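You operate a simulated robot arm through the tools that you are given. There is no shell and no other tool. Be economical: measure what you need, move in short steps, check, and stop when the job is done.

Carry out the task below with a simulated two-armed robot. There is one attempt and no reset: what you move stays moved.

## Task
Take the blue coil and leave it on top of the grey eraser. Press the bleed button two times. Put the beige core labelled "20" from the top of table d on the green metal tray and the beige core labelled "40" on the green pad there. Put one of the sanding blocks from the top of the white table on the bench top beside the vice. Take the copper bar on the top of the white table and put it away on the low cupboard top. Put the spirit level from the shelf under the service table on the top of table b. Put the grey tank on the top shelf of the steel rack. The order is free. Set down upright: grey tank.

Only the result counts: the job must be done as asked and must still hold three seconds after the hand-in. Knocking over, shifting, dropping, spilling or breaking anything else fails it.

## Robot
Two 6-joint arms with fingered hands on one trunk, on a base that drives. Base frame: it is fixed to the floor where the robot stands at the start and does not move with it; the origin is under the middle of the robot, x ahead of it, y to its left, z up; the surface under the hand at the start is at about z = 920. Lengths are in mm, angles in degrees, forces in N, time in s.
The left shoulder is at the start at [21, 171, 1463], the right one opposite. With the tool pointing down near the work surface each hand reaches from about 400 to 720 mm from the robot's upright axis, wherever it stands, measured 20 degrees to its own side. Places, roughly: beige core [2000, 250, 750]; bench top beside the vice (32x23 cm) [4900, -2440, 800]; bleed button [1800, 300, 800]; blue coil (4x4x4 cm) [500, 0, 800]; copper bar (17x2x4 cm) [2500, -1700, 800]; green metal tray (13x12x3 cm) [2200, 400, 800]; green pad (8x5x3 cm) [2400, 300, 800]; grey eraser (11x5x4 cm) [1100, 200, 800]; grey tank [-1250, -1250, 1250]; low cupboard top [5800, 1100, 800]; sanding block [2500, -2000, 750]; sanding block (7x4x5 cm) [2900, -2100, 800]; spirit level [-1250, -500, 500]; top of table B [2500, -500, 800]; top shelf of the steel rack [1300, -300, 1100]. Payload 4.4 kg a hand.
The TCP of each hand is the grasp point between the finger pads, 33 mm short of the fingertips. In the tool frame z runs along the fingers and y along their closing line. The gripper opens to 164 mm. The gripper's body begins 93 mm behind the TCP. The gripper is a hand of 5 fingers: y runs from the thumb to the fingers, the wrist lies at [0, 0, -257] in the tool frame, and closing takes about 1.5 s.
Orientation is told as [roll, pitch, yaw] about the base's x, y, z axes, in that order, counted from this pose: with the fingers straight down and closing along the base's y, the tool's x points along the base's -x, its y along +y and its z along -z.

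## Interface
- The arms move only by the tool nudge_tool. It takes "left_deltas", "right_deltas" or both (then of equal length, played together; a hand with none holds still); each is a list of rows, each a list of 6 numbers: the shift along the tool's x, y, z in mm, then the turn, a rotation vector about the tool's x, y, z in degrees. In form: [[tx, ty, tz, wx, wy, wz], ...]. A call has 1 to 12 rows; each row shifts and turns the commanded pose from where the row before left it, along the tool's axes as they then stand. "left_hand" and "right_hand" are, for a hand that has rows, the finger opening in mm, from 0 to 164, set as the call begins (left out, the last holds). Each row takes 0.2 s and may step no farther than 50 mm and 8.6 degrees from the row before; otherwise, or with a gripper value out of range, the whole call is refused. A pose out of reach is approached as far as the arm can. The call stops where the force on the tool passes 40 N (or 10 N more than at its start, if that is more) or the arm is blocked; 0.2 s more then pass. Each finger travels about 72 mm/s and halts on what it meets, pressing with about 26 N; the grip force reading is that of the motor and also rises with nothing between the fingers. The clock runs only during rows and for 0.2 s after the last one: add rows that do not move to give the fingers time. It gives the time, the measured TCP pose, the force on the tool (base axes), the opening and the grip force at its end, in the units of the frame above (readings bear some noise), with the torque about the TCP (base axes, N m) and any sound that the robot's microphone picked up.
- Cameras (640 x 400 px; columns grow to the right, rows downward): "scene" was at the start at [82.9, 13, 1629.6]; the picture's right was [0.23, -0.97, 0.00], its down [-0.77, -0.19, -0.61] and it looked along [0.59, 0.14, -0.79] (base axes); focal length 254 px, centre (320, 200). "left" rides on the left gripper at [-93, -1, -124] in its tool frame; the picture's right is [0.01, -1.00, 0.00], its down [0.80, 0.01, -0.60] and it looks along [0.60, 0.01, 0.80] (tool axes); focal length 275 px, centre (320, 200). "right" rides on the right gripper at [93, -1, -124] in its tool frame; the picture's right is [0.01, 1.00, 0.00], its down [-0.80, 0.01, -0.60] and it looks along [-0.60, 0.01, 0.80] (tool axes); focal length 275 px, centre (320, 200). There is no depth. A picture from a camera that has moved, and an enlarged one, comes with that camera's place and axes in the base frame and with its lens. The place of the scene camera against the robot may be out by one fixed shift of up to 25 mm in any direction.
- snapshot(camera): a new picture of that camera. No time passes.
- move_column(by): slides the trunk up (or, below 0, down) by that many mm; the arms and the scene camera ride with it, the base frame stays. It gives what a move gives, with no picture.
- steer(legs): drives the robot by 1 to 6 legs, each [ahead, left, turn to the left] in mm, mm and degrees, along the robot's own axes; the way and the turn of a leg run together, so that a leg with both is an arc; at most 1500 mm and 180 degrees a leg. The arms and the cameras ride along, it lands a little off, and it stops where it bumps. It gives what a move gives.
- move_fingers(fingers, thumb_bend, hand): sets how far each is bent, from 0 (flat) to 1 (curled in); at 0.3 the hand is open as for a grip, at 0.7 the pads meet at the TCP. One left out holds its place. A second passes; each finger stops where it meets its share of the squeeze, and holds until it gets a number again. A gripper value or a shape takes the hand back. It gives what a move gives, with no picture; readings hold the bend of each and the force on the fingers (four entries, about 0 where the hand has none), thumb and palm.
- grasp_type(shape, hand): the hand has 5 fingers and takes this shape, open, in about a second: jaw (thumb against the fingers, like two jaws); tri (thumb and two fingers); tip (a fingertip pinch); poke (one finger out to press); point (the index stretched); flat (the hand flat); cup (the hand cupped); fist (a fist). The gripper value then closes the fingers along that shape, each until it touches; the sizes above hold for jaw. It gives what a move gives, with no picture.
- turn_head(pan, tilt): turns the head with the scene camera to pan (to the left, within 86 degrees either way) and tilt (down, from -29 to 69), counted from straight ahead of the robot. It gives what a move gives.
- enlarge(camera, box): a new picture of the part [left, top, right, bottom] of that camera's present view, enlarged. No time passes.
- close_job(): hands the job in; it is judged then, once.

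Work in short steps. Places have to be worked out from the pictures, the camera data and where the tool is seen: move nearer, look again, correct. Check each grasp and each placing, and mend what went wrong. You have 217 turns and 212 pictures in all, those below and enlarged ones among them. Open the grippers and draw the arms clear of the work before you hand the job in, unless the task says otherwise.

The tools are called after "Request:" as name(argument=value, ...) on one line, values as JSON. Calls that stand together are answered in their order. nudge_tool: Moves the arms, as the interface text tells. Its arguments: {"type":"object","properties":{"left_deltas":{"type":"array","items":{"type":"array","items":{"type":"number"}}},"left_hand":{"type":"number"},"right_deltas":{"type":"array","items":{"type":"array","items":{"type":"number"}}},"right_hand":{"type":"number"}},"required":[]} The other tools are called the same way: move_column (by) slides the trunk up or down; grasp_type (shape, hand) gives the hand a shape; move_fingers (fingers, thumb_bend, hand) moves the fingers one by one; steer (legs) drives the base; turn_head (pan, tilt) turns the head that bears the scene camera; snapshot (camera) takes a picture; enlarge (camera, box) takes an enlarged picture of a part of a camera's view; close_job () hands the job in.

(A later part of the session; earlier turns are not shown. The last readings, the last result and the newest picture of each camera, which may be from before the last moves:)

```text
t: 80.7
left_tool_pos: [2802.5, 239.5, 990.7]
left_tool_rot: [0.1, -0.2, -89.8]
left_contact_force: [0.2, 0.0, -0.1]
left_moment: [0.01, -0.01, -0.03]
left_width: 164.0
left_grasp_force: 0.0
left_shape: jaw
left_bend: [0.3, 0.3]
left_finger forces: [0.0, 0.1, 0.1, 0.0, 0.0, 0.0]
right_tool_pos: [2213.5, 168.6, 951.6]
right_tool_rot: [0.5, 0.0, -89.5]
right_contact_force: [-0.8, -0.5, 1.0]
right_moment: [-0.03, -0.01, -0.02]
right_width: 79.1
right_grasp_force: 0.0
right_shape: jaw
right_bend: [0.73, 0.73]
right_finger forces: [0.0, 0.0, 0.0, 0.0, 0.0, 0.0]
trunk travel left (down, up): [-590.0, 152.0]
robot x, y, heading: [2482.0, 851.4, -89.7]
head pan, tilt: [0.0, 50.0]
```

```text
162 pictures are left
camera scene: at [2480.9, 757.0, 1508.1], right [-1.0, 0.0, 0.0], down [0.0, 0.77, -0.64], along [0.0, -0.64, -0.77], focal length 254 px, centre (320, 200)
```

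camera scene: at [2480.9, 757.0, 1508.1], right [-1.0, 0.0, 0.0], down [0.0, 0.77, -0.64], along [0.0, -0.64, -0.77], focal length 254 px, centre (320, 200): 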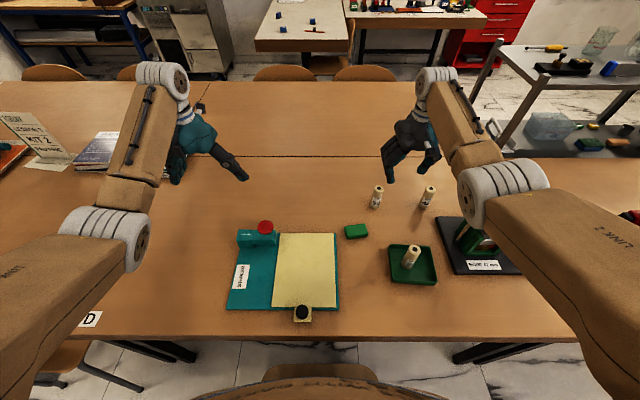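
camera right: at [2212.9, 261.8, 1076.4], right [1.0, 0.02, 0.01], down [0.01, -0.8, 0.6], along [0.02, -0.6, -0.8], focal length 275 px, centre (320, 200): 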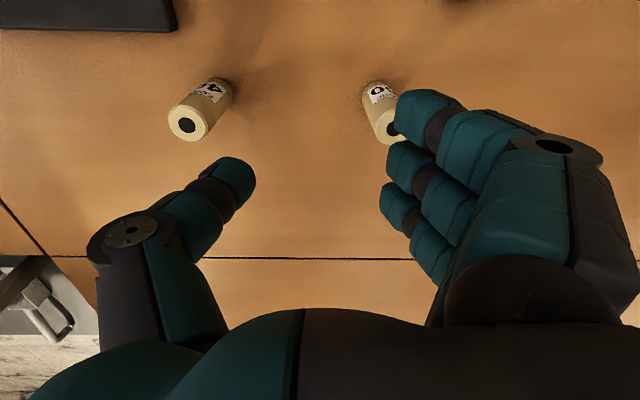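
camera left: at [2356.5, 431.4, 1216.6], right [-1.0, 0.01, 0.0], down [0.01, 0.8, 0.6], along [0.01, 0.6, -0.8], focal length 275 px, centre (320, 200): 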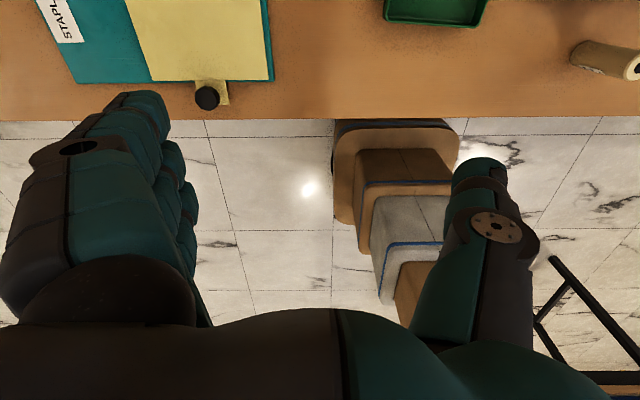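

Core 40 at (2103,170). Drive right 101 mm to centre the hand on it.

Request:
steer(legs=[[0, -101, 0]])

Request:
snapshot(camera="right")

```text
t: 81.8
left_tool_pos: [2700.6, 240.1, 989.4]
left_tool_rot: [0.1, 0.0, -89.8]
left_contact_force: [-0.7, -0.5, 0.1]
left_moment: [0.01, -0.07, 0.02]
left_width: 164.1
left_grasp_force: 0.1
left_shape: jaw
left_bend: [0.3, 0.3]
left_finger forces: [0.0, 0.0, 0.0, 0.1, 0.0, 0.0]
right_tool_pos: [2112.7, 169.2, 951.4]
right_tool_rot: [0.4, 0.1, -89.7]
right_contact_force: [-0.5, 0.0, 0.5]
right_moment: [0.01, -0.03, -0.01]
right_width: 79.0
right_grasp_force: 0.1
right_shape: jaw
right_bend: [0.73, 0.73]
right_finger forces: [0.0, 0.1, 0.0, 0.0, 0.0, 0.0]
trunk travel left (down, up): [-590.0, 152.0]
robot x, y, heading: [2379.9, 850.9, -89.7]
head pan, tilt: [0.0, 50.0]
```

```text
161 pictures are left
camera right: at [2110.0, 261.4, 1075.9], right [1.0, 0.02, 0.01], down [0.01, -0.8, 0.6], along [0.02, -0.6, -0.8], focal length 275 px, centre (320, 200)
```

right: 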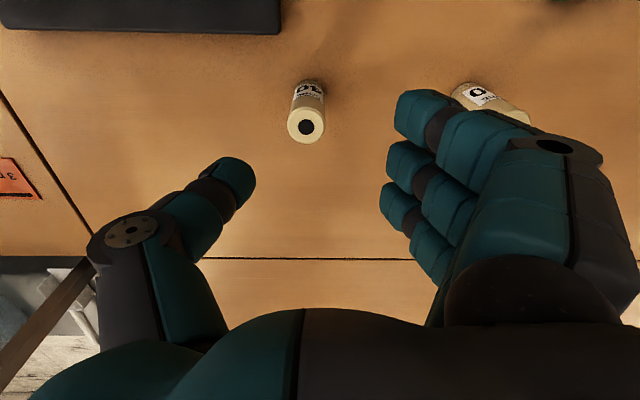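

Aligned. Lower column 60, then arm 80, and view.

Request:
move_column(by=-60)

Request:
nudge_tool(right_deltas=[[0, 0, 40, 0, 0, 0], [0, 0, 39, 0, 0, 0], [0, 0, 0, 0, 0, 0]])

Request:
snapshot(camera="right")

```text
t: 82.8
left_tool_pos: [2701.1, 238.8, 930.3]
left_tool_rot: [0.0, -0.2, -89.8]
left_contact_force: [1.2, 0.9, 0.0]
left_moment: [-0.03, -0.03, 0.02]
left_width: 164.1
left_grasp_force: 0.1
left_shape: jaw
left_bend: [0.3, 0.3]
left_finger forces: [0.0, 0.0, 0.1, 0.0, 0.0, 0.1]
right_tool_pos: [2113.2, 169.9, 891.6]
right_tool_rot: [0.4, 0.1, -89.6]
right_contact_force: [0.3, 0.0, -0.1]
right_moment: [0.0, -0.03, -0.04]
right_width: 79.1
right_grasp_force: 0.0
right_shape: jaw
right_bend: [0.73, 0.73]
right_finger forces: [0.1, 0.0, 0.0, 0.1, 0.1, 0.1]
trunk travel left (down, up): [-530.0, 212.0]
robot x, y, heading: [2377.7, 850.5, -90.0]
head pan, tilt: [0.0, 50.0]
```

```text
t: 83.7
left_tool_pos: [2702.1, 237.8, 929.9]
left_tool_rot: [0.0, -0.1, -89.8]
left_contact_force: [0.4, 0.5, -0.3]
left_moment: [-0.03, -0.03, -0.03]
left_width: 164.1
left_grasp_force: 0.1
left_shape: jaw
left_bend: [0.3, 0.3]
left_finger forces: [0.0, 0.0, 0.0, 0.0, 0.1, 0.0]
right_tool_pos: [2113.8, 168.5, 812.3]
right_tool_rot: [0.4, 0.1, -89.8]
right_contact_force: [-0.2, 0.4, 0.3]
right_moment: [0.03, -0.03, 0.01]
right_width: 79.1
right_grasp_force: 0.1
right_shape: jaw
right_bend: [0.73, 0.73]
right_finger forces: [0.0, 0.0, 0.0, 0.0, 0.0, 0.1]
trunk travel left (down, up): [-530.0, 212.0]
robot x, y, heading: [2380.9, 851.0, -89.8]
head pan, tilt: [0.0, 50.0]
```

```text
160 pictures are left
camera right: at [2112.0, 261.3, 936.9], right [1.0, 0.02, 0.01], down [0.01, -0.8, 0.6], along [0.02, -0.6, -0.8], focal length 275 px, centre (320, 200)
```

right: 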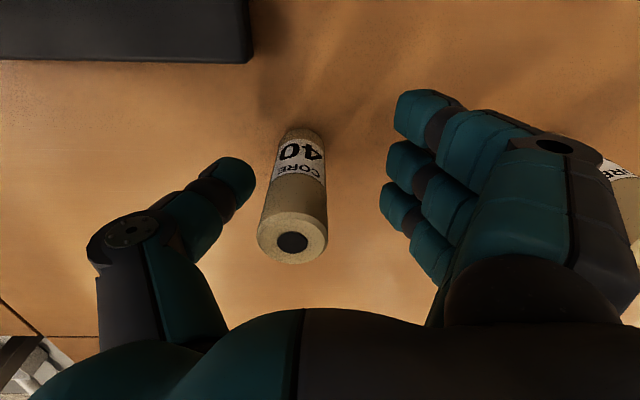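

Close on core 40 and lift.

Request:
nudge_tool(right_deltas=[[0, 0, 0, 0, 0, 0], [0, 0, 0, 0, 0, 0], [0, 0, 0, 0, 0, 0], [0, 0, 0, 0, 0, 0], [0, 0, 0, 0, 0, 0], [0, 0, 0, 0, 0, 0]], right_hand=10)

Request:
nudge_tool(right_deltas=[[0, 0, -30, 0, 0, 0], [0, 0, -50, 0, 0, 0], [0, 0, -50, 0, 0, 0], [0, 0, -30, 0, 0, 0], [0, 0, 0, 0, 0, 0]])

Request:
snapshot(camera="right")

Request:
snapshot(camera="scene")

```text
t: 85.0
left_tool_pos: [2702.5, 239.0, 930.2]
left_tool_rot: [0.0, 0.0, -89.8]
left_contact_force: [0.0, -0.4, 0.4]
left_moment: [0.02, 0.01, 0.0]
left_width: 164.0
left_grasp_force: 0.0
left_shape: jaw
left_bend: [0.3, 0.3]
left_finger forces: [0.1, 0.0, 0.0, 0.0, 0.1, 0.0]
right_tool_pos: [2114.5, 168.2, 812.8]
right_tool_rot: [0.4, 0.1, -89.6]
right_contact_force: [0.0, -0.1, 0.4]
right_moment: [0.0, 0.0, -0.01]
right_width: 22.3
right_grasp_force: 25.7
right_shape: jaw
right_bend: [0.71, 0.76]
right_finger forces: [0.1, 8.5, 14.3, 0.1, 23.0, 0.1]
trunk travel left (down, up): [-530.0, 212.0]
robot x, y, heading: [2380.0, 849.2, -90.0]
head pan, tilt: [0.0, 50.0]
```

```text
t: 86.2
left_tool_pos: [2702.3, 238.8, 929.0]
left_tool_rot: [-0.1, -0.1, -89.8]
left_contact_force: [0.2, 0.1, -0.4]
left_moment: [0.02, -0.01, 0.0]
left_width: 163.9
left_grasp_force: 0.1
left_shape: jaw
left_bend: [0.3, 0.3]
left_finger forces: [0.0, 0.1, 0.0, 0.1, 0.0, 0.1]
right_tool_pos: [2111.9, 169.5, 973.5]
right_tool_rot: [0.5, 0.1, -89.6]
right_contact_force: [-0.3, -0.9, 0.3]
right_moment: [0.0, -0.03, -0.01]
right_width: 21.9
right_grasp_force: 25.9
right_shape: jaw
right_bend: [0.71, 0.76]
right_finger forces: [0.1, 8.3, 14.8, 0.0, 23.0, 0.0]
trunk travel left (down, up): [-530.0, 212.0]
robot x, y, heading: [2382.6, 847.0, -89.9]
head pan, tilt: [0.0, 50.0]
```

```text
159 pictures are left
camera right: at [2110.4, 261.0, 1097.3], right [1.0, 0.02, 0.01], down [0.01, -0.8, 0.6], along [0.02, -0.6, -0.8], focal length 275 px, centre (320, 200)
```

right: 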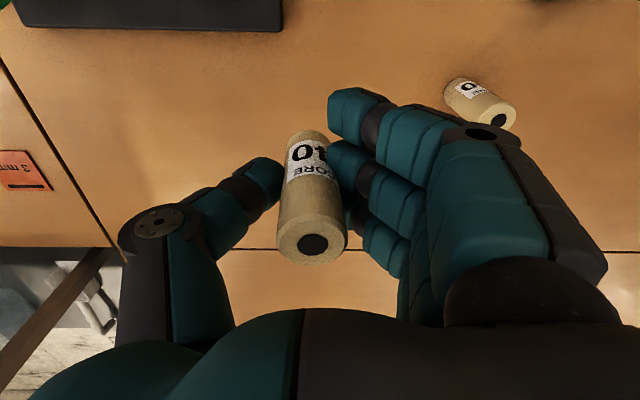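

```text
158 pictures are left
camera scene: at [2379.5, 752.9, 1447.9], right [-1.0, 0.0, 0.0], down [0.0, 0.77, -0.64], along [0.0, -0.64, -0.77], focal length 254 px, centre (320, 200)
```

scene: 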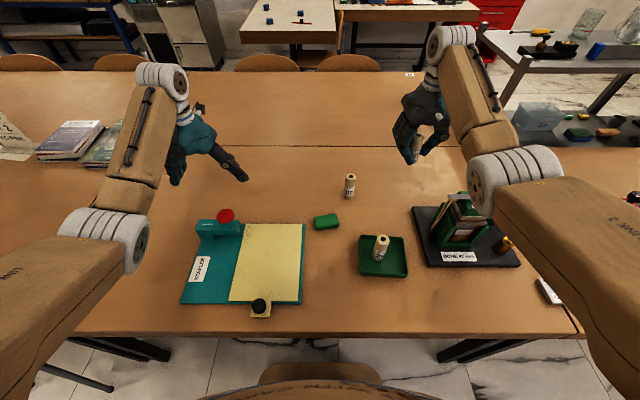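

Core 40 held. Drive left to near the pad and look with the hand camera.

Request:
steer(legs=[[0, 170, 0]])

Request:
nudge_tool(right_deltas=[[40, 0, 0, 0, 0, 0], [40, 0, 0, 0, 0, 0], [0, 0, 0, 0, 0, 0]])

Request:
snapshot(camera="right")

```text
t: 87.7
left_tool_pos: [2872.4, 237.9, 928.4]
left_tool_rot: [-0.2, 0.0, -89.8]
left_contact_force: [1.0, -1.1, 0.1]
left_moment: [-0.02, 0.06, -0.04]
left_width: 164.0
left_grasp_force: 0.1
left_shape: jaw
left_bend: [0.3, 0.3]
left_finger forces: [0.0, 0.0, 0.0, 0.0, 0.0, 0.0]
right_tool_pos: [2283.9, 168.7, 972.2]
right_tool_rot: [0.3, 0.0, -89.7]
right_contact_force: [0.0, -0.7, 0.0]
right_moment: [0.01, 0.05, -0.01]
right_width: 22.3
right_grasp_force: 25.9
right_shape: jaw
right_bend: [0.71, 0.76]
right_finger forces: [0.0, 8.3, 14.8, 0.0, 23.1, 0.0]
trunk travel left (down, up): [-530.0, 212.0]
robot x, y, heading: [2551.4, 851.8, -89.9]
head pan, tilt: [0.0, 50.0]
```

```text
t: 88.5
left_tool_pos: [2872.0, 239.3, 928.9]
left_tool_rot: [-0.1, -0.2, -89.9]
left_contact_force: [-0.4, -0.6, -0.4]
left_moment: [-0.01, 0.0, 0.0]
left_width: 163.9
left_grasp_force: 0.1
left_shape: jaw
left_bend: [0.3, 0.3]
left_finger forces: [0.0, 0.0, 0.1, 0.0, 0.0, 0.0]
right_tool_pos: [2275.8, 213.1, 947.4]
right_tool_rot: [0.4, 0.0, -89.6]
right_contact_force: [-0.3, -0.5, 0.1]
right_moment: [-0.03, 0.0, 0.01]
right_width: 22.1
right_grasp_force: 26.2
right_shape: jaw
right_bend: [0.71, 0.76]
right_finger forces: [0.0, 8.2, 14.9, 0.0, 23.0, 0.1]
right hand out of reach, approached as far as the arm can: row 1, 2
trunk travel left (down, up): [-530.0, 212.0]
robot x, y, heading: [2547.2, 850.2, -89.9]
head pan, tilt: [0.0, 50.0]
```

```text
157 pictures are left
camera right: at [2275.0, 306.3, 1072.3], right [1.0, 0.02, 0.01], down [0.01, -0.8, 0.6], along [0.02, -0.6, -0.8], focal length 275 px, centre (320, 200)
```

right: 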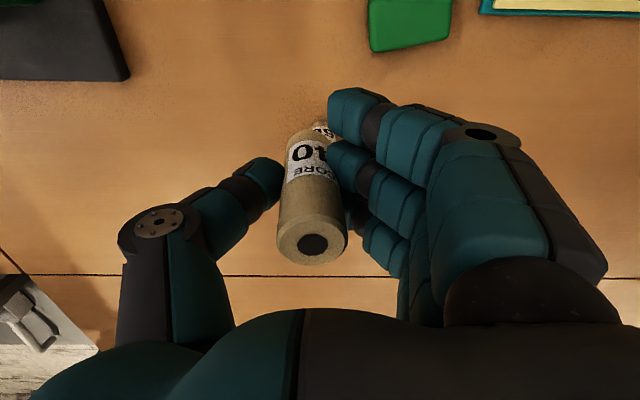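

Pad spans x≈2326–2403, far edge y≈270. Drive back 75 and left 90 to bring the core over it.

Request:
steer(legs=[[-72, 90, 0]])

Request:
snapshot(camera="right")

Request:
enlarge(camera="scene", box=[300, 120, 460, 220])

```text
t: 89.7
left_tool_pos: [2964.1, 314.2, 928.9]
left_tool_rot: [-0.3, -0.2, -89.7]
left_contact_force: [0.7, 0.3, 0.3]
left_moment: [-0.03, 0.04, 0.0]
left_width: 163.9
left_grasp_force: 0.1
left_shape: jaw
left_bend: [0.3, 0.3]
left_finger forces: [0.0, 0.0, 0.0, 0.0, 0.0, 0.0]
right_tool_pos: [2369.0, 286.2, 948.5]
right_tool_rot: [0.3, -0.1, -89.5]
right_contact_force: [0.9, -0.5, 0.8]
right_moment: [-0.04, 0.07, 0.0]
right_width: 22.3
right_grasp_force: 25.8
right_shape: jaw
right_bend: [0.71, 0.76]
right_finger forces: [0.0, 8.2, 15.0, 0.1, 23.0, 0.1]
trunk travel left (down, up): [-530.0, 212.0]
robot x, y, heading: [2641.6, 923.7, -89.6]
head pan, tilt: [0.0, 50.0]
```

```text
156 pictures are left
camera right: at [2366.9, 379.9, 1073.0], right [1.0, 0.02, 0.01], down [0.01, -0.8, 0.6], along [0.02, -0.6, -0.8], focal length 275 px, centre (320, 200)
```

right: 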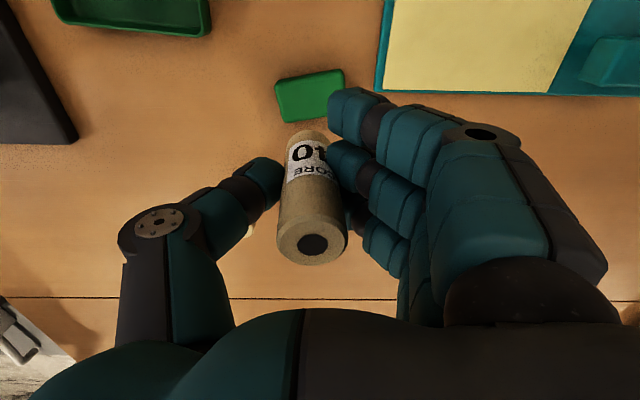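

```text
4.00 times, centred on (380, 170) of scene
camera zoom: at [2641.3, 828.2, 1448.1], right [-1.0, 0.0, 0.0], down [0.0, 0.77, -0.64], along [0.0, -0.64, -0.77], focal length 1015 px, centre (80, 320)
```

zoom: 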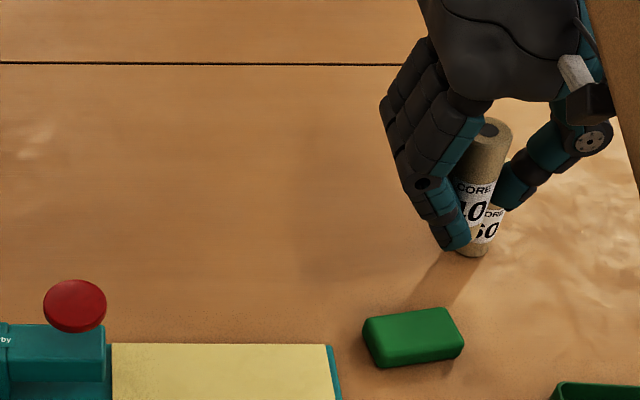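

Pad centre ≈ (2362,292). Lower column and fine-align.

Request:
move_column(by=-60)

Request:
nudge_tool(right_deltas=[[5, -4, 15, 0, 0, 0], [0, 0, 15, 0, 0, 0], [0, 0, 0, 0, 0, 0]])

Request:
snapshot(camera="right")

Request:
enlarge(camera="scene", box=[340, 100, 500, 200])

```text
t: 90.7
left_tool_pos: [2964.0, 311.9, 865.5]
left_tool_rot: [-0.2, 0.0, -89.9]
left_contact_force: [0.5, -0.2, 0.1]
left_moment: [-0.02, -0.02, 0.03]
left_width: 163.7
left_grasp_force: 0.1
left_shape: jaw
left_bend: [0.3, 0.3]
left_finger forces: [0.0, 0.0, 0.1, 0.0, 0.0, 0.1]
right_tool_pos: [2367.9, 285.3, 882.9]
right_tool_rot: [0.4, 0.3, -89.5]
right_contact_force: [-0.3, 0.2, -1.1]
right_moment: [-0.02, -0.02, -0.02]
right_width: 22.3
right_grasp_force: 26.2
right_shape: jaw
right_bend: [0.71, 0.76]
right_finger forces: [0.0, 8.2, 15.0, 0.1, 23.0, 0.0]
trunk travel left (down, up): [-470.0, 272.0]
robot x, y, heading: [2640.7, 924.0, -89.8]
head pan, tilt: [0.0, 50.0]
```

```text
t: 91.5
left_tool_pos: [2964.4, 312.7, 863.7]
left_tool_rot: [-0.2, 0.1, -89.7]
left_contact_force: [-0.2, 0.1, 0.1]
left_moment: [0.01, -0.02, 0.01]
left_width: 163.7
left_grasp_force: 0.1
left_shape: jaw
left_bend: [0.3, 0.3]
left_finger forces: [0.0, 0.0, 0.0, 0.1, 0.1, 0.1]
right_tool_pos: [2363.7, 290.5, 851.7]
right_tool_rot: [0.5, 0.4, -89.6]
right_contact_force: [0.5, 0.3, -0.1]
right_moment: [0.01, -0.02, 0.01]
right_width: 22.3
right_grasp_force: 26.4
right_shape: jaw
right_bend: [0.71, 0.76]
right_finger forces: [0.0, 8.3, 15.0, 0.1, 23.0, 0.0]
trunk travel left (down, up): [-470.0, 272.0]
robot x, y, heading: [2637.0, 925.3, -89.7]
head pan, tilt: [0.0, 50.0]
```

```text
154 pictures are left
camera right: at [2361.4, 383.2, 977.1], right [1.0, 0.02, 0.01], down [0.01, -0.8, 0.59], along [0.02, -0.59, -0.8], focal length 275 px, centre (320, 200)
```

right: 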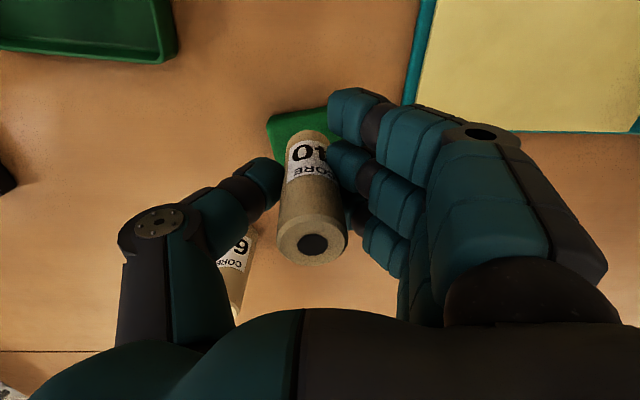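

```text
4.00 times, centred on (420, 150) of scene
camera zoom: at [2639.8, 821.7, 1387.8], right [-1.0, 0.0, 0.0], down [0.0, 0.77, -0.64], along [0.0, -0.64, -0.77], focal length 1015 px, centre (-80, 400)
```

zoom: 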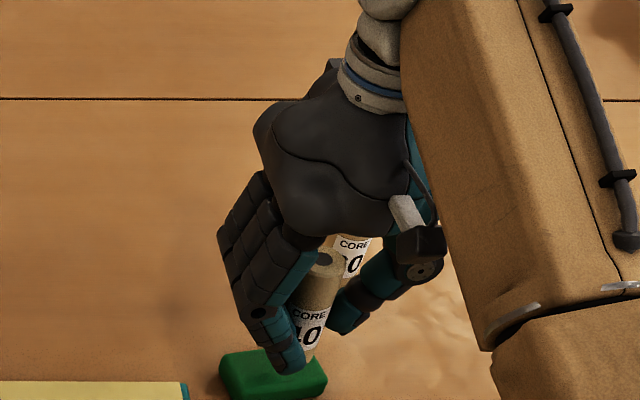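

Aligned. Descend slowly to contact.

Request:
nudge_tool(right_deltas=[[0, 0, 5, 0, 0, 0], [0, 0, 3, 0, 0, 0], [0, 0, 0, 0, 0, 0]])

Request:
nudge_tool(right_deltas=[[0, 0, 2, 0, 0, 0], [0, 0, 0, 0, 0, 0], [0, 0, 2, 0, 0, 0], [0, 0, 0, 0, 0, 0]])

Request:
nudge_tool(right_deltas=[[0, 0, 1.5, 0, 0, 0], [0, 0, 0, 0, 0, 0]])

```text
t: 92.3
left_tool_pos: [2963.5, 311.9, 865.2]
left_tool_rot: [-0.2, 0.2, -89.7]
left_contact_force: [0.9, 0.5, 0.3]
left_moment: [0.0, -0.01, -0.03]
left_width: 163.8
left_grasp_force: 0.0
left_shape: jaw
left_bend: [0.3, 0.3]
left_finger forces: [0.0, 0.0, 0.0, 0.1, 0.0, 0.0]
right_tool_pos: [2364.1, 289.5, 844.4]
right_tool_rot: [0.5, 0.3, -89.5]
right_contact_force: [0.3, 0.3, -1.0]
right_moment: [0.02, -0.02, -0.01]
right_width: 22.2
right_grasp_force: 25.9
right_shape: jaw
right_bend: [0.71, 0.76]
right_finger forces: [0.1, 8.2, 14.9, 0.1, 23.0, 0.0]
trunk travel left (down, up): [-470.0, 272.0]
robot x, y, heading: [2638.6, 923.8, -89.9]
head pan, tilt: [0.0, 50.0]
```

```text
t: 93.3
left_tool_pos: [2962.0, 312.4, 864.8]
left_tool_rot: [-0.3, 0.2, -89.7]
left_contact_force: [0.2, -0.9, -0.6]
left_moment: [0.02, 0.05, 0.02]
left_width: 164.0
left_grasp_force: 0.0
left_shape: jaw
left_bend: [0.3, 0.3]
left_finger forces: [0.1, 0.0, 0.1, 0.0, 0.0, 0.1]
right_tool_pos: [2363.0, 290.8, 839.5]
right_tool_rot: [0.6, 0.4, -89.6]
right_contact_force: [0.5, 0.0, -0.4]
right_moment: [-0.01, -0.02, 0.01]
right_width: 22.5
right_grasp_force: 25.6
right_shape: jaw
right_bend: [0.71, 0.76]
right_finger forces: [0.0, 8.2, 15.0, 0.0, 23.0, 0.0]
trunk travel left (down, up): [-470.0, 272.0]
robot x, y, heading: [2640.6, 926.9, -89.7]
head pan, tilt: [0.0, 50.0]
```

```text
t: 93.9
left_tool_pos: [2964.2, 312.5, 865.0]
left_tool_rot: [-0.2, 0.0, -89.7]
left_contact_force: [0.3, 0.8, 0.4]
left_moment: [-0.02, -0.03, 0.03]
left_width: 163.7
left_grasp_force: 0.0
left_shape: jaw
left_bend: [0.3, 0.3]
left_finger forces: [0.0, 0.0, 0.0, 0.0, 0.1, 0.0]
right_tool_pos: [2364.2, 290.0, 838.0]
right_tool_rot: [0.5, 0.5, -89.6]
right_contact_force: [0.5, 0.6, 0.4]
right_moment: [0.01, -0.02, 0.0]
right_width: 22.5
right_grasp_force: 25.6
right_shape: jaw
right_bend: [0.71, 0.76]
right_finger forces: [0.0, 8.2, 14.9, 0.0, 23.0, 0.0]
trunk travel left (down, up): [-470.0, 272.0]
robot x, y, heading: [2640.4, 924.7, -89.9]
head pan, tilt: [0.0, 50.0]
```

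Request:
nudge_tool(right_deltas=[[0, 0, 2, 0, 0, 0], [0, 0, 0, 0, 0, 0], [0, 0, 2, 0, 0, 0], [0, 0, 0, 0, 0, 0]])

Request:
nudge_tool(right_deltas=[[0, 0, 1.5, 0, 0, 0], [0, 0, 0, 0, 0, 0]])

Request:
enlarge(camera="scene", box=[370, 140, 450, 200])

```text
t: 94.9
left_tool_pos: [2962.3, 312.7, 865.7]
left_tool_rot: [-0.3, 0.2, -89.6]
left_contact_force: [0.1, 0.0, -0.1]
left_moment: [-0.01, -0.03, 0.01]
left_width: 164.0
left_grasp_force: 0.0
left_shape: jaw
left_bend: [0.3, 0.3]
left_finger forces: [0.0, 0.0, 0.1, 0.0, 0.1, 0.1]
right_tool_pos: [2363.9, 291.0, 834.6]
right_tool_rot: [0.5, 0.4, -89.5]
right_contact_force: [0.4, -0.6, -0.2]
right_moment: [0.0, 0.01, 0.0]
right_width: 22.4
right_grasp_force: 25.9
right_shape: jaw
right_bend: [0.71, 0.76]
right_finger forces: [0.0, 8.3, 15.1, 0.0, 23.1, 0.0]
trunk travel left (down, up): [-470.0, 272.0]
robot x, y, heading: [2637.5, 926.1, -89.6]
head pan, tilt: [0.0, 50.0]
```

```text
t: 95.5
left_tool_pos: [2964.5, 312.5, 865.5]
left_tool_rot: [-0.2, 0.3, -89.7]
left_contact_force: [-0.4, -0.1, -0.3]
left_moment: [-0.02, 0.0, 0.01]
left_width: 163.9
left_grasp_force: 0.1
left_shape: jaw
left_bend: [0.3, 0.3]
left_finger forces: [0.2, 0.1, 0.0, 0.1, 0.0, 0.1]
right_tool_pos: [2362.5, 291.4, 833.7]
right_tool_rot: [0.5, 0.4, -89.5]
right_contact_force: [-0.2, -0.3, 3.4]
right_moment: [-0.02, 0.0, 0.0]
right_width: 22.2
right_grasp_force: 26.0
right_shape: jaw
right_bend: [0.71, 0.76]
right_finger forces: [0.1, 8.5, 15.3, 0.0, 24.0, 0.1]
trunk travel left (down, up): [-470.0, 272.0]
robot x, y, heading: [2635.6, 921.5, -89.8]
head pan, tilt: [0.0, 50.0]
```

```text
6.67 times, centred on (410, 170) of scene
camera zoom: at [2639.9, 821.9, 1387.8], right [-1.0, 0.0, 0.0], down [0.0, 0.77, -0.64], along [0.0, -0.64, -0.77], focal length 1692 px, centre (-280, 400)
```

zoom: 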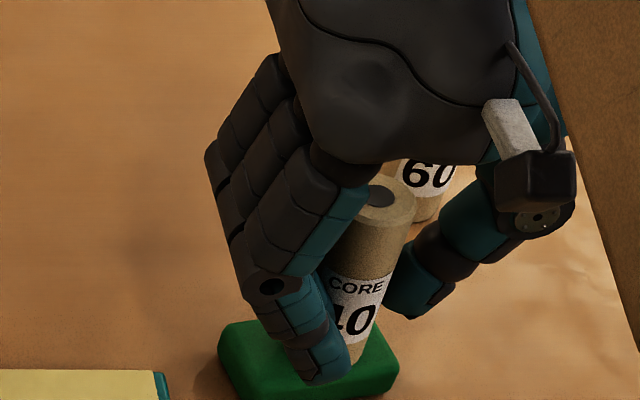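

Contact starting; press 1 mm more, then release and rise.

Request:
nudge_tool(right_deltas=[[0, 0, 1, 0, 0, 0], [0, 0, 0, 0, 0, 0]])

Request:
nudge_tool(right_deltas=[[0, 0, 0, 0, 0, 0], [0, 0, 0, 0, 0, 0]], right_hand=36)

Request:
nudge_tool(right_deltas=[[0, 0, 0, 0, 0, 0], [0, 0, 0, 0, 0, 0], [0, 0, 0, 0, 0, 0]], right_hand=70)

Request:
nudge_tool(right_deltas=[[0, 0, -40, 0, 0, 0], [0, 0, -40, 0, 0, 0], [0, 0, 0, 0, 0, 0]])

Request:
move_column(by=200)

Request:
snapshot(camera="right")

```text
t: 96.1
left_tool_pos: [2963.7, 312.9, 865.8]
left_tool_rot: [-0.2, 0.0, -89.7]
left_contact_force: [0.6, -0.4, 0.2]
left_moment: [0.04, -0.01, -0.01]
left_width: 163.6
left_grasp_force: 0.1
left_shape: jaw
left_bend: [0.3, 0.3]
left_finger forces: [0.1, 0.2, 0.0, 0.0, 0.1, 0.1]
right_tool_pos: [2363.3, 290.8, 833.0]
right_tool_rot: [0.4, 0.3, -89.6]
right_contact_force: [-2.3, 0.2, 8.4]
right_moment: [-0.03, 0.01, 0.02]
right_width: 22.6
right_grasp_force: 26.0
right_shape: jaw
right_bend: [0.71, 0.76]
right_finger forces: [0.0, 8.9, 16.2, 0.0, 26.5, 0.0]
trunk travel left (down, up): [-470.0, 272.0]
robot x, y, heading: [2637.1, 924.1, -89.8]
head pan, tilt: [0.0, 50.0]
```

```text
t: 96.7
left_tool_pos: [2962.2, 312.1, 865.1]
left_tool_rot: [-0.2, 0.1, -89.7]
left_contact_force: [0.0, 0.3, -0.2]
left_moment: [-0.03, 0.03, 0.01]
left_width: 163.8
left_grasp_force: 0.1
left_shape: jaw
left_bend: [0.3, 0.3]
left_finger forces: [0.1, 0.1, 0.1, 0.0, 0.0, 0.0]
right_tool_pos: [2365.1, 290.2, 831.3]
right_tool_rot: [0.5, 0.4, -89.6]
right_contact_force: [-0.5, -0.4, 0.6]
right_moment: [-0.03, -0.04, -0.01]
right_width: 35.6
right_grasp_force: 0.1
right_shape: jaw
right_bend: [0.73, 0.76]
right_finger forces: [0.0, 0.0, 0.0, 0.0, 0.0, 0.0]
trunk travel left (down, up): [-470.0, 272.0]
robot x, y, heading: [2638.5, 922.9, -89.7]
head pan, tilt: [0.0, 50.0]
```

```text
t: 97.5
left_tool_pos: [2962.9, 312.7, 866.4]
left_tool_rot: [-0.2, 0.1, -89.7]
left_contact_force: [-1.0, 0.9, -0.2]
left_moment: [0.0, 0.02, 0.02]
left_width: 164.0
left_grasp_force: 0.2
left_shape: jaw
left_bend: [0.3, 0.3]
left_finger forces: [0.1, 0.0, 0.1, 0.1, 0.1, 0.0]
right_tool_pos: [2363.3, 290.0, 831.8]
right_tool_rot: [0.5, 0.4, -89.6]
right_contact_force: [0.1, -0.9, 0.2]
right_moment: [-0.01, -0.02, 0.0]
right_width: 68.7
right_grasp_force: 0.2
right_shape: jaw
right_bend: [0.73, 0.75]
right_finger forces: [0.0, 0.0, 0.0, 0.0, 0.0, 0.0]
trunk travel left (down, up): [-470.0, 272.0]
robot x, y, heading: [2634.2, 927.1, -89.8]
head pan, tilt: [0.0, 50.0]
```

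```text
t: 98.3
left_tool_pos: [2963.2, 313.5, 865.0]
left_tool_rot: [-0.2, 0.1, -89.7]
left_contact_force: [0.9, -0.6, 0.9]
left_moment: [-0.02, -0.03, 0.03]
left_width: 164.0
left_grasp_force: 0.2
left_shape: jaw
left_bend: [0.3, 0.3]
left_finger forces: [0.1, 0.1, 0.1, 0.0, 0.0, 0.0]
right_tool_pos: [2359.0, 274.6, 901.4]
right_tool_rot: [0.4, 0.4, -89.7]
right_contact_force: [0.2, -1.2, 0.2]
right_moment: [-0.02, 0.02, 0.01]
right_width: 68.9
right_grasp_force: 0.0
right_shape: jaw
right_bend: [0.73, 0.75]
right_finger forces: [0.0, 0.0, 0.0, 0.1, 0.0, 0.0]
right hand out of reach, approached as far as the arm can: row 2
trunk travel left (down, up): [-470.0, 272.0]
robot x, y, heading: [2634.5, 924.6, -89.6]
head pan, tilt: [0.0, 50.0]
```

```text
t: 100.5
left_tool_pos: [2962.9, 312.0, 1063.6]
left_tool_rot: [-0.2, 0.2, -89.7]
left_contact_force: [-0.2, 0.1, -0.4]
left_moment: [0.02, 0.01, -0.02]
left_width: 164.0
left_grasp_force: 0.0
left_shape: jaw
left_bend: [0.3, 0.3]
left_finger forces: [0.1, 0.1, 0.0, 0.1, 0.0, 0.0]
right_tool_pos: [2360.8, 272.6, 1100.0]
right_tool_rot: [0.5, 0.3, -89.6]
right_contact_force: [0.1, 0.0, -0.1]
right_moment: [-0.01, 0.0, 0.0]
right_width: 69.1
right_grasp_force: 0.0
right_shape: jaw
right_bend: [0.73, 0.75]
right_finger forces: [0.1, 0.1, 0.1, 0.0, 0.1, 0.0]
trunk travel left (down, up): [-670.0, 72.0]
robot x, y, heading: [2641.9, 925.9, -89.7]
head pan, tilt: [0.0, 50.0]
```

```text
151 pictures are left
camera right: at [2358.6, 365.3, 1225.6], right [1.0, 0.02, 0.01], down [0.01, -0.8, 0.59], along [0.02, -0.59, -0.8], focal length 275 px, centre (320, 200)
```

right: 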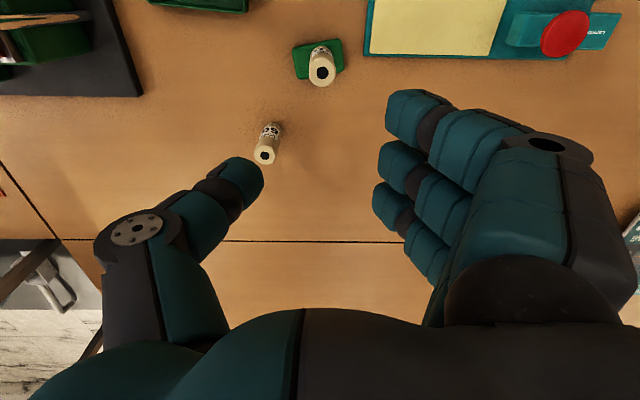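

Core 40 stands on the pad. Now the bleed button: drive the right hand over (1843, 331) and switch to the poke shape.

Request:
steer(legs=[[-58, 0, 0], [0, -520, 0]])

Request:
grasp_type(shape="poke", hand="right")

Request:
snapshot(camera="right")

Request:
snapshot(camera="scene")

```text
t: 104.1
left_tool_pos: [2438.4, 367.3, 1065.2]
left_tool_rot: [-0.2, 0.1, -89.8]
left_contact_force: [-0.2, 0.8, 0.9]
left_moment: [0.02, -0.04, 0.0]
left_width: 163.6
left_grasp_force: 0.2
left_shape: jaw
left_bend: [0.3, 0.3]
left_finger forces: [0.1, 0.0, 0.0, 0.0, 0.0, 0.0]
right_tool_pos: [1835.4, 329.5, 1101.5]
right_tool_rot: [0.5, 0.4, -89.5]
right_contact_force: [0.7, -0.5, -0.4]
right_moment: [-0.01, -0.04, 0.01]
right_width: 68.8
right_grasp_force: 0.1
right_shape: jaw
right_bend: [0.73, 0.75]
right_finger forces: [0.1, 0.1, 0.0, 0.0, 0.0, 0.0]
trunk travel left (down, up): [-670.0, 72.0]
robot x, y, heading: [2118.4, 979.3, -89.7]
head pan, tilt: [0.0, 50.0]
```

```text
t: 105.0
left_tool_pos: [2439.4, 367.0, 1064.7]
left_tool_rot: [-0.2, 0.1, -89.7]
left_contact_force: [1.3, 0.0, 0.2]
left_moment: [0.0, 0.0, 0.01]
left_width: 164.1
left_grasp_force: 0.0
left_shape: jaw
left_bend: [0.3, 0.3]
left_finger forces: [0.1, 0.0, 0.0, 0.0, 0.0, 0.0]
right_tool_pos: [1835.9, 328.0, 1101.4]
right_tool_rot: [0.4, 0.4, -89.5]
right_contact_force: [-0.9, 0.6, -0.1]
right_moment: [-0.02, 0.01, 0.03]
right_width: 0.0
right_grasp_force: 0.1
right_shape: poke
right_bend: [1.0, 0.62]
right_finger forces: [0.0, 0.0, 0.0, 0.1, 0.0, 0.0]
trunk travel left (down, up): [-670.0, 72.0]
robot x, y, heading: [2112.8, 978.9, -89.6]
head pan, tilt: [0.0, 50.0]
```

```text
150 pictures are left
camera right: at [1834.0, 420.2, 1226.0], right [1.0, 0.02, 0.01], down [0.01, -0.8, 0.59], along [0.02, -0.59, -0.8], focal length 275 px, centre (320, 200)
```

right: 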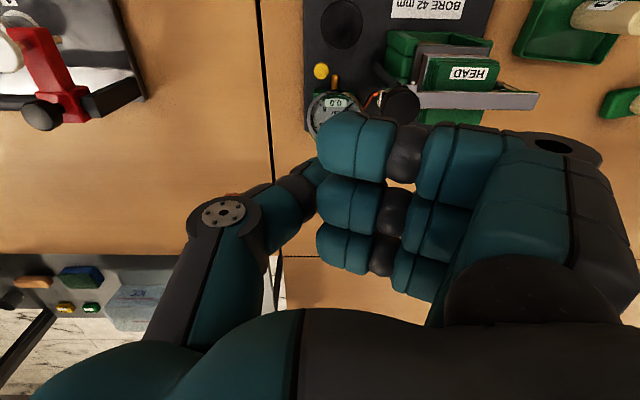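

```text
149 pictures are left
camera scene: at [2114.6, 886.3, 1588.1], right [-1.0, -0.01, 0.0], down [0.0, 0.77, -0.64], along [0.0, -0.64, -0.77], focal length 254 px, centre (320, 200)
```

scene: 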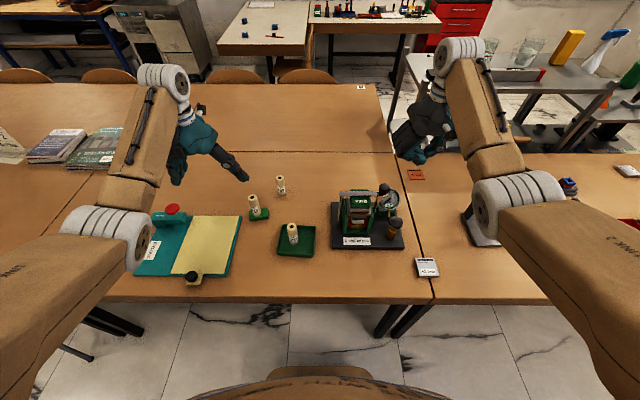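

Look closer at the hand's poke shape.

Request:
enlarge(camera="scene", box=[370, 80, 470, 180])

Request:
grasp_type(shape="point", hand="right")

Request:
enlarge(camera="scene", box=[370, 80, 470, 180])

Request:
snapshot(camera="right")

```text
4.00 times, centred on (420, 130) of scene
camera zoom: at [2114.6, 886.3, 1588.1], right [-1.0, -0.01, 0.0], down [0.0, 0.77, -0.64], along [0.0, -0.64, -0.77], focal length 1015 px, centre (-80, 480)
```

zoom: 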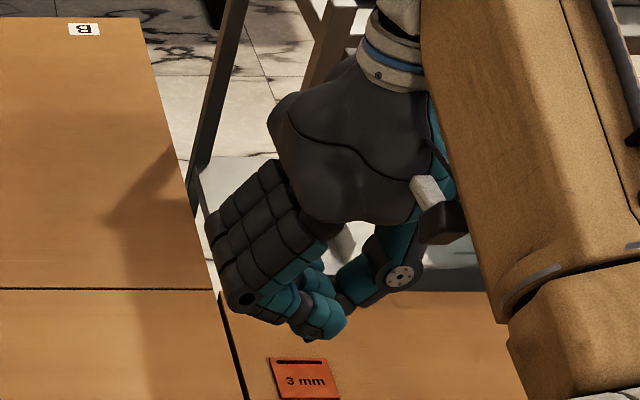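

```text
t: 105.9
left_tool_pos: [2438.4, 367.4, 1064.6]
left_tool_rot: [-0.1, 0.0, -89.7]
left_contact_force: [0.3, 0.0, 0.6]
left_moment: [-0.01, -0.01, 0.04]
left_width: 163.8
left_grasp_force: 0.1
left_shape: jaw
left_bend: [0.3, 0.3]
left_finger forces: [0.0, 0.0, 0.0, 0.1, 0.0, 0.1]
right_tool_pos: [1835.7, 328.0, 1100.6]
right_tool_rot: [0.4, 0.5, -89.5]
right_contact_force: [-0.3, 0.1, -0.1]
right_moment: [0.02, -0.01, 0.01]
right_width: 156.5
right_grasp_force: 0.0
right_shape: point
right_bend: [0.77, 0.42]
right_finger forces: [0.0, 0.0, 0.1, 0.1, 0.1, 0.1]
trunk travel left (down, up): [-670.0, 72.0]
robot x, y, heading: [2113.5, 976.9, -89.8]
head pan, tilt: [0.0, 50.0]
```

```text
4.00 times, centred on (420, 130) of scene
camera zoom: at [2114.5, 886.3, 1588.1], right [-1.0, -0.01, 0.0], down [0.0, 0.77, -0.64], along [0.0, -0.64, -0.77], focal length 1015 px, centre (-80, 480)
```

zoom: 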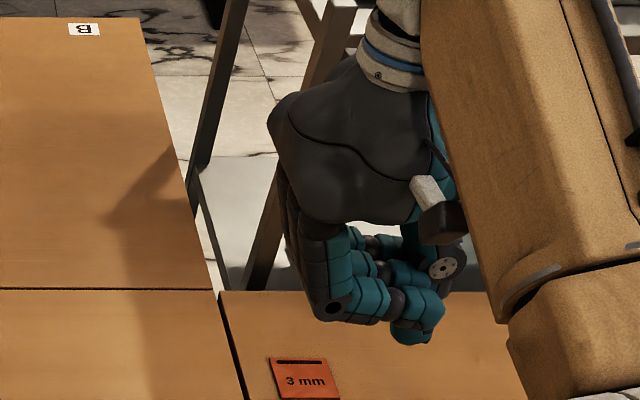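

```text
146 pictures are left
camera right: at [1834.0, 420.2, 1226.0], right [1.0, 0.02, 0.01], down [0.01, -0.8, 0.59], along [0.02, -0.59, -0.8], focal length 275 px, centre (320, 200)
```

right: 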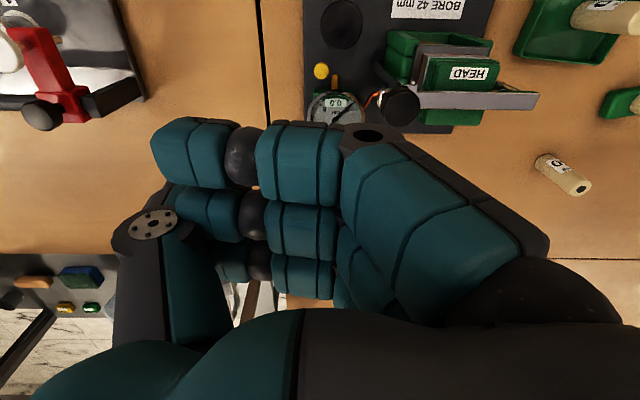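

Let time pass and look again.

Request:
nudge_tool(right_deltas=[[0, 0, 0, 0, 0, 0], [0, 0, 0, 0, 0, 0], [0, 0, 0, 0, 0, 0], [0, 0, 0, 0, 0, 0], [0, 0, 0, 0, 0, 0]])

Request:
enlarge(camera="scene", box=[370, 80, 470, 180])

Request:
snapshot(camera="right")

```text
t: 107.1
left_tool_pos: [2440.0, 367.7, 1064.7]
left_tool_rot: [-0.2, 0.1, -89.7]
left_contact_force: [0.1, 0.0, -0.5]
left_moment: [0.03, 0.0, -0.03]
left_width: 164.2
left_grasp_force: 0.1
left_shape: jaw
left_bend: [0.3, 0.3]
left_finger forces: [0.1, 0.1, 0.0, 0.0, 0.1, 0.0]
right_tool_pos: [1837.0, 329.0, 1100.7]
right_tool_rot: [0.5, 0.4, -89.4]
right_contact_force: [0.5, 0.2, 0.0]
right_moment: [0.05, 0.0, 0.03]
right_width: 156.6
right_grasp_force: 0.1
right_shape: point
right_bend: [0.77, 0.41]
right_finger forces: [0.1, 0.0, 0.0, 0.1, 0.1, 0.0]
trunk travel left (down, up): [-670.0, 72.0]
robot x, y, heading: [2112.1, 976.7, -89.6]
head pan, tilt: [0.0, 50.0]
```

```text
4.00 times, centred on (420, 130) of scene
camera zoom: at [2114.6, 886.4, 1588.1], right [-1.0, -0.01, 0.0], down [0.0, 0.77, -0.64], along [0.0, -0.64, -0.77], focal length 1015 px, centre (-80, 480)
```

zoom: 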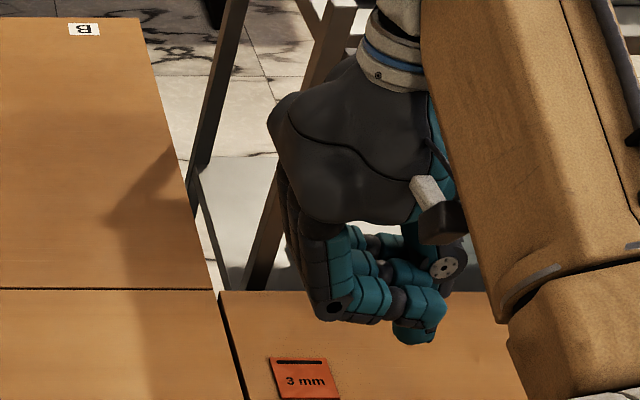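

```text
144 pictures are left
camera right: at [1834.0, 420.2, 1226.0], right [1.0, 0.02, 0.01], down [0.01, -0.8, 0.59], along [0.02, -0.59, -0.8], focal length 275 px, centre (320, 200)
```

right: 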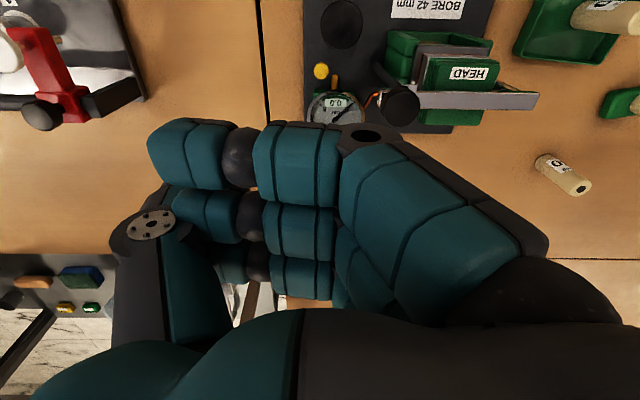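

Unclear which finger protrudes. I try curling all fingers with the thumb extended as the pressing digit.

Request:
move_fingers(hand="right", fingers=1, thumb_bend=0.4)

Request:
snapshot(camera="right")

Request:
enlarge(camera="scene", box=[370, 80, 470, 180])

Request:
grasp_type(shape="poke", hand="right")

Request:
snapshot(camera="right")

Request:
enlarge(camera="scene", box=[390, 110, 440, 170])

```text
t: 108.1
left_tool_pos: [2438.4, 367.5, 1065.3]
left_tool_rot: [-0.1, 0.1, -89.7]
left_contact_force: [0.0, 0.3, 0.2]
left_moment: [0.04, -0.04, 0.0]
left_width: 164.1
left_grasp_force: 0.1
left_shape: jaw
left_bend: [0.3, 0.3]
left_finger forces: [0.1, 0.1, 0.0, 0.0, 0.0, 0.0]
right_tool_pos: [1836.2, 328.9, 1099.4]
right_tool_rot: [0.5, 0.3, -89.4]
right_contact_force: [-0.1, 0.1, 0.0]
right_moment: [0.0, -0.01, -0.02]
right_width: 78.7
right_grasp_force: 0.0
right_shape: fingers
right_bend: [1.0, 0.4]
right_finger forces: [0.0, 0.0, 0.0, 0.0, 0.1, 0.1]
trunk travel left (down, up): [-670.0, 72.0]
robot x, y, heading: [2112.9, 981.6, -89.6]
head pan, tilt: [0.0, 50.0]
```

```text
143 pictures are left
camera right: at [1834.1, 420.2, 1226.0], right [1.0, 0.02, 0.01], down [0.01, -0.8, 0.59], along [0.02, -0.59, -0.8], focal length 275 px, centre (320, 200)
```

right: 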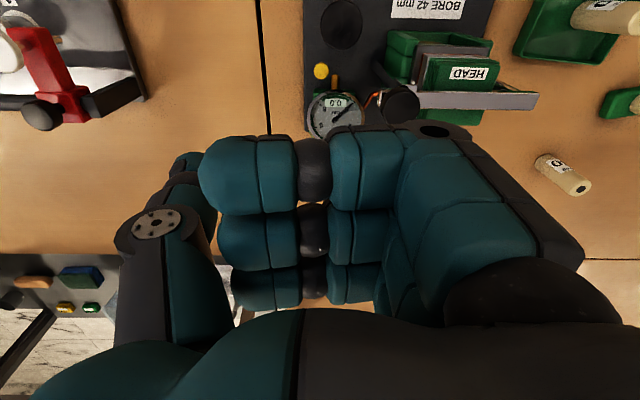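

```text
4.00 times, centred on (420, 130) of scene
camera zoom: at [2114.7, 886.3, 1588.1], right [-1.0, -0.01, 0.0], down [0.0, 0.77, -0.64], along [0.0, -0.64, -0.77], focal length 1015 px, centre (-80, 480)
```

zoom: 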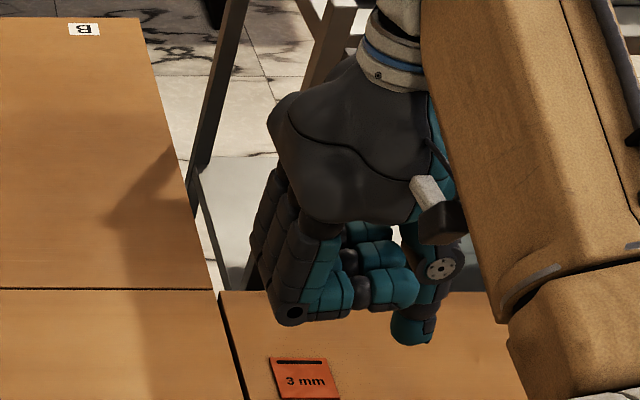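

```text
t: 109.0
left_tool_pos: [2437.6, 367.6, 1064.7]
left_tool_rot: [-0.2, 0.1, -89.7]
left_contact_force: [-0.1, 0.1, 0.2]
left_moment: [-0.03, 0.01, -0.01]
left_width: 164.0
left_grasp_force: 0.1
left_shape: jaw
left_bend: [0.3, 0.3]
left_finger forces: [0.1, 0.0, 0.1, 0.0, 0.0, 0.0]
right_tool_pos: [1836.0, 328.2, 1100.2]
right_tool_rot: [0.5, 0.4, -89.4]
right_contact_force: [0.2, 0.9, -0.3]
right_moment: [-0.01, -0.03, 0.02]
right_width: 0.0
right_grasp_force: 0.0
right_shape: poke
right_bend: [1.0, 0.62]
right_finger forces: [0.1, 0.0, 0.0, 0.1, 0.0, 0.0]
trunk travel left (down, up): [-670.0, 72.0]
robot x, y, heading: [2111.6, 978.0, -89.6]
head pan, tilt: [0.0, 50.0]
```

```text
141 pictures are left
camera right: at [1834.0, 420.2, 1226.0], right [1.0, 0.02, 0.01], down [0.01, -0.8, 0.59], along [0.02, -0.59, -0.8], focal length 275 px, centre (320, 200)
```

right: 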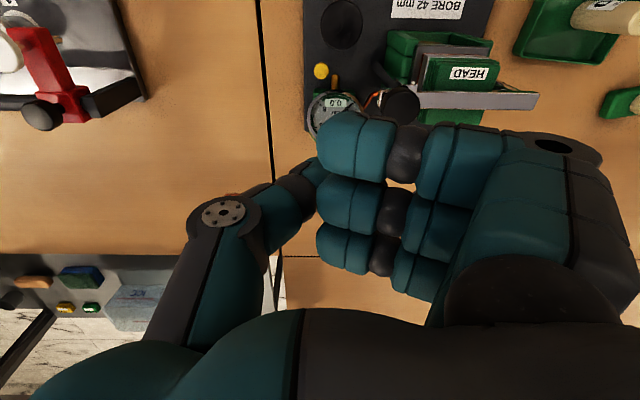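

```text
6.67 times, centred on (415, 140) of scene
camera zoom: at [2114.6, 886.3, 1588.1], right [-1.0, -0.01, 0.0], down [0.0, 0.77, -0.64], along [0.0, -0.64, -0.77], focal length 1692 px, centre (-313, 600)
```

zoom: 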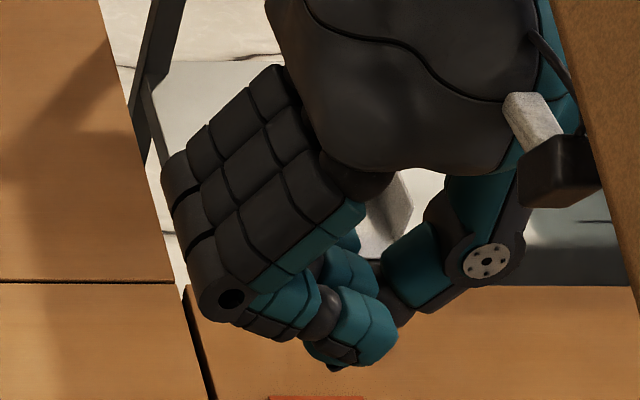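

The far-side finger may be the extended one but is hidden. I rotate the wrist to see it, which also tests wrist range.

Request:
nudge_tool(right_deltas=[[0, 0, 0, 0, 0, -8], [0, 0, 0, 0, 0, -8], [0, 0, 0, 0, 0, -8], [0, 0, 0, 0, 0, -8], [0, 0, 0, 0, 0, -8], [0, 0, 0, 0, 0, -8], [0, 0, 0, 0, 0, -8], [0, 0, 0, 0, 0, -8], [0, 0, 0, 0, 0, -8], [0, 0, 0, 0, 0, 0]])

Request:
enlarge(camera="scene", box=[370, 80, 470, 180])

Request:
snapshot(camera="right")

```text
t: 111.2
left_tool_pos: [2438.6, 367.2, 1064.7]
left_tool_rot: [-0.2, 0.0, -89.8]
left_contact_force: [0.1, -0.3, -0.6]
left_moment: [0.01, 0.0, 0.0]
left_width: 163.7
left_grasp_force: 0.0
left_shape: jaw
left_bend: [0.3, 0.3]
left_finger forces: [0.0, 0.0, 0.1, 0.0, 0.1, 0.1]
right_tool_pos: [1836.0, 328.5, 1101.7]
right_tool_rot: [0.5, -0.2, -17.4]
right_contact_force: [0.5, 0.9, -0.5]
right_moment: [-0.04, 0.02, -0.02]
right_width: 0.2
right_grasp_force: 0.0
right_shape: poke
right_bend: [1.0, 0.62]
right_finger forces: [0.0, 0.1, 0.0, 0.0, 0.0, 0.1]
trunk travel left (down, up): [-670.0, 72.0]
robot x, y, heading: [2112.4, 978.2, -89.8]
head pan, tilt: [0.0, 50.0]
```

```text
4.00 times, centred on (420, 130) of scene
camera zoom: at [2114.6, 886.4, 1588.1], right [-1.0, -0.01, 0.0], down [0.0, 0.77, -0.64], along [0.0, -0.64, -0.77], focal length 1015 px, centre (-80, 480)
```

zoom: 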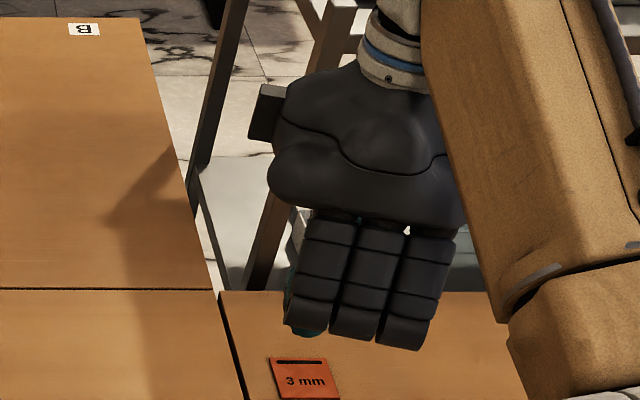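

```text
138 pictures are left
camera right: at [1747.0, 353.9, 1225.0], right [0.29, 0.96, 0.01], down [0.76, -0.23, 0.6], along [0.58, -0.17, -0.8], focal length 275 px, centre (320, 200)
```

right: 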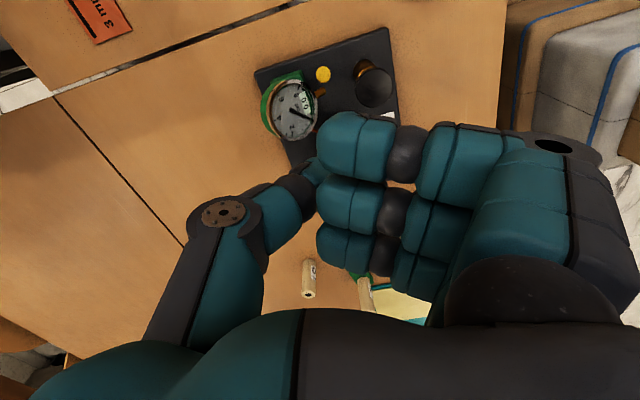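

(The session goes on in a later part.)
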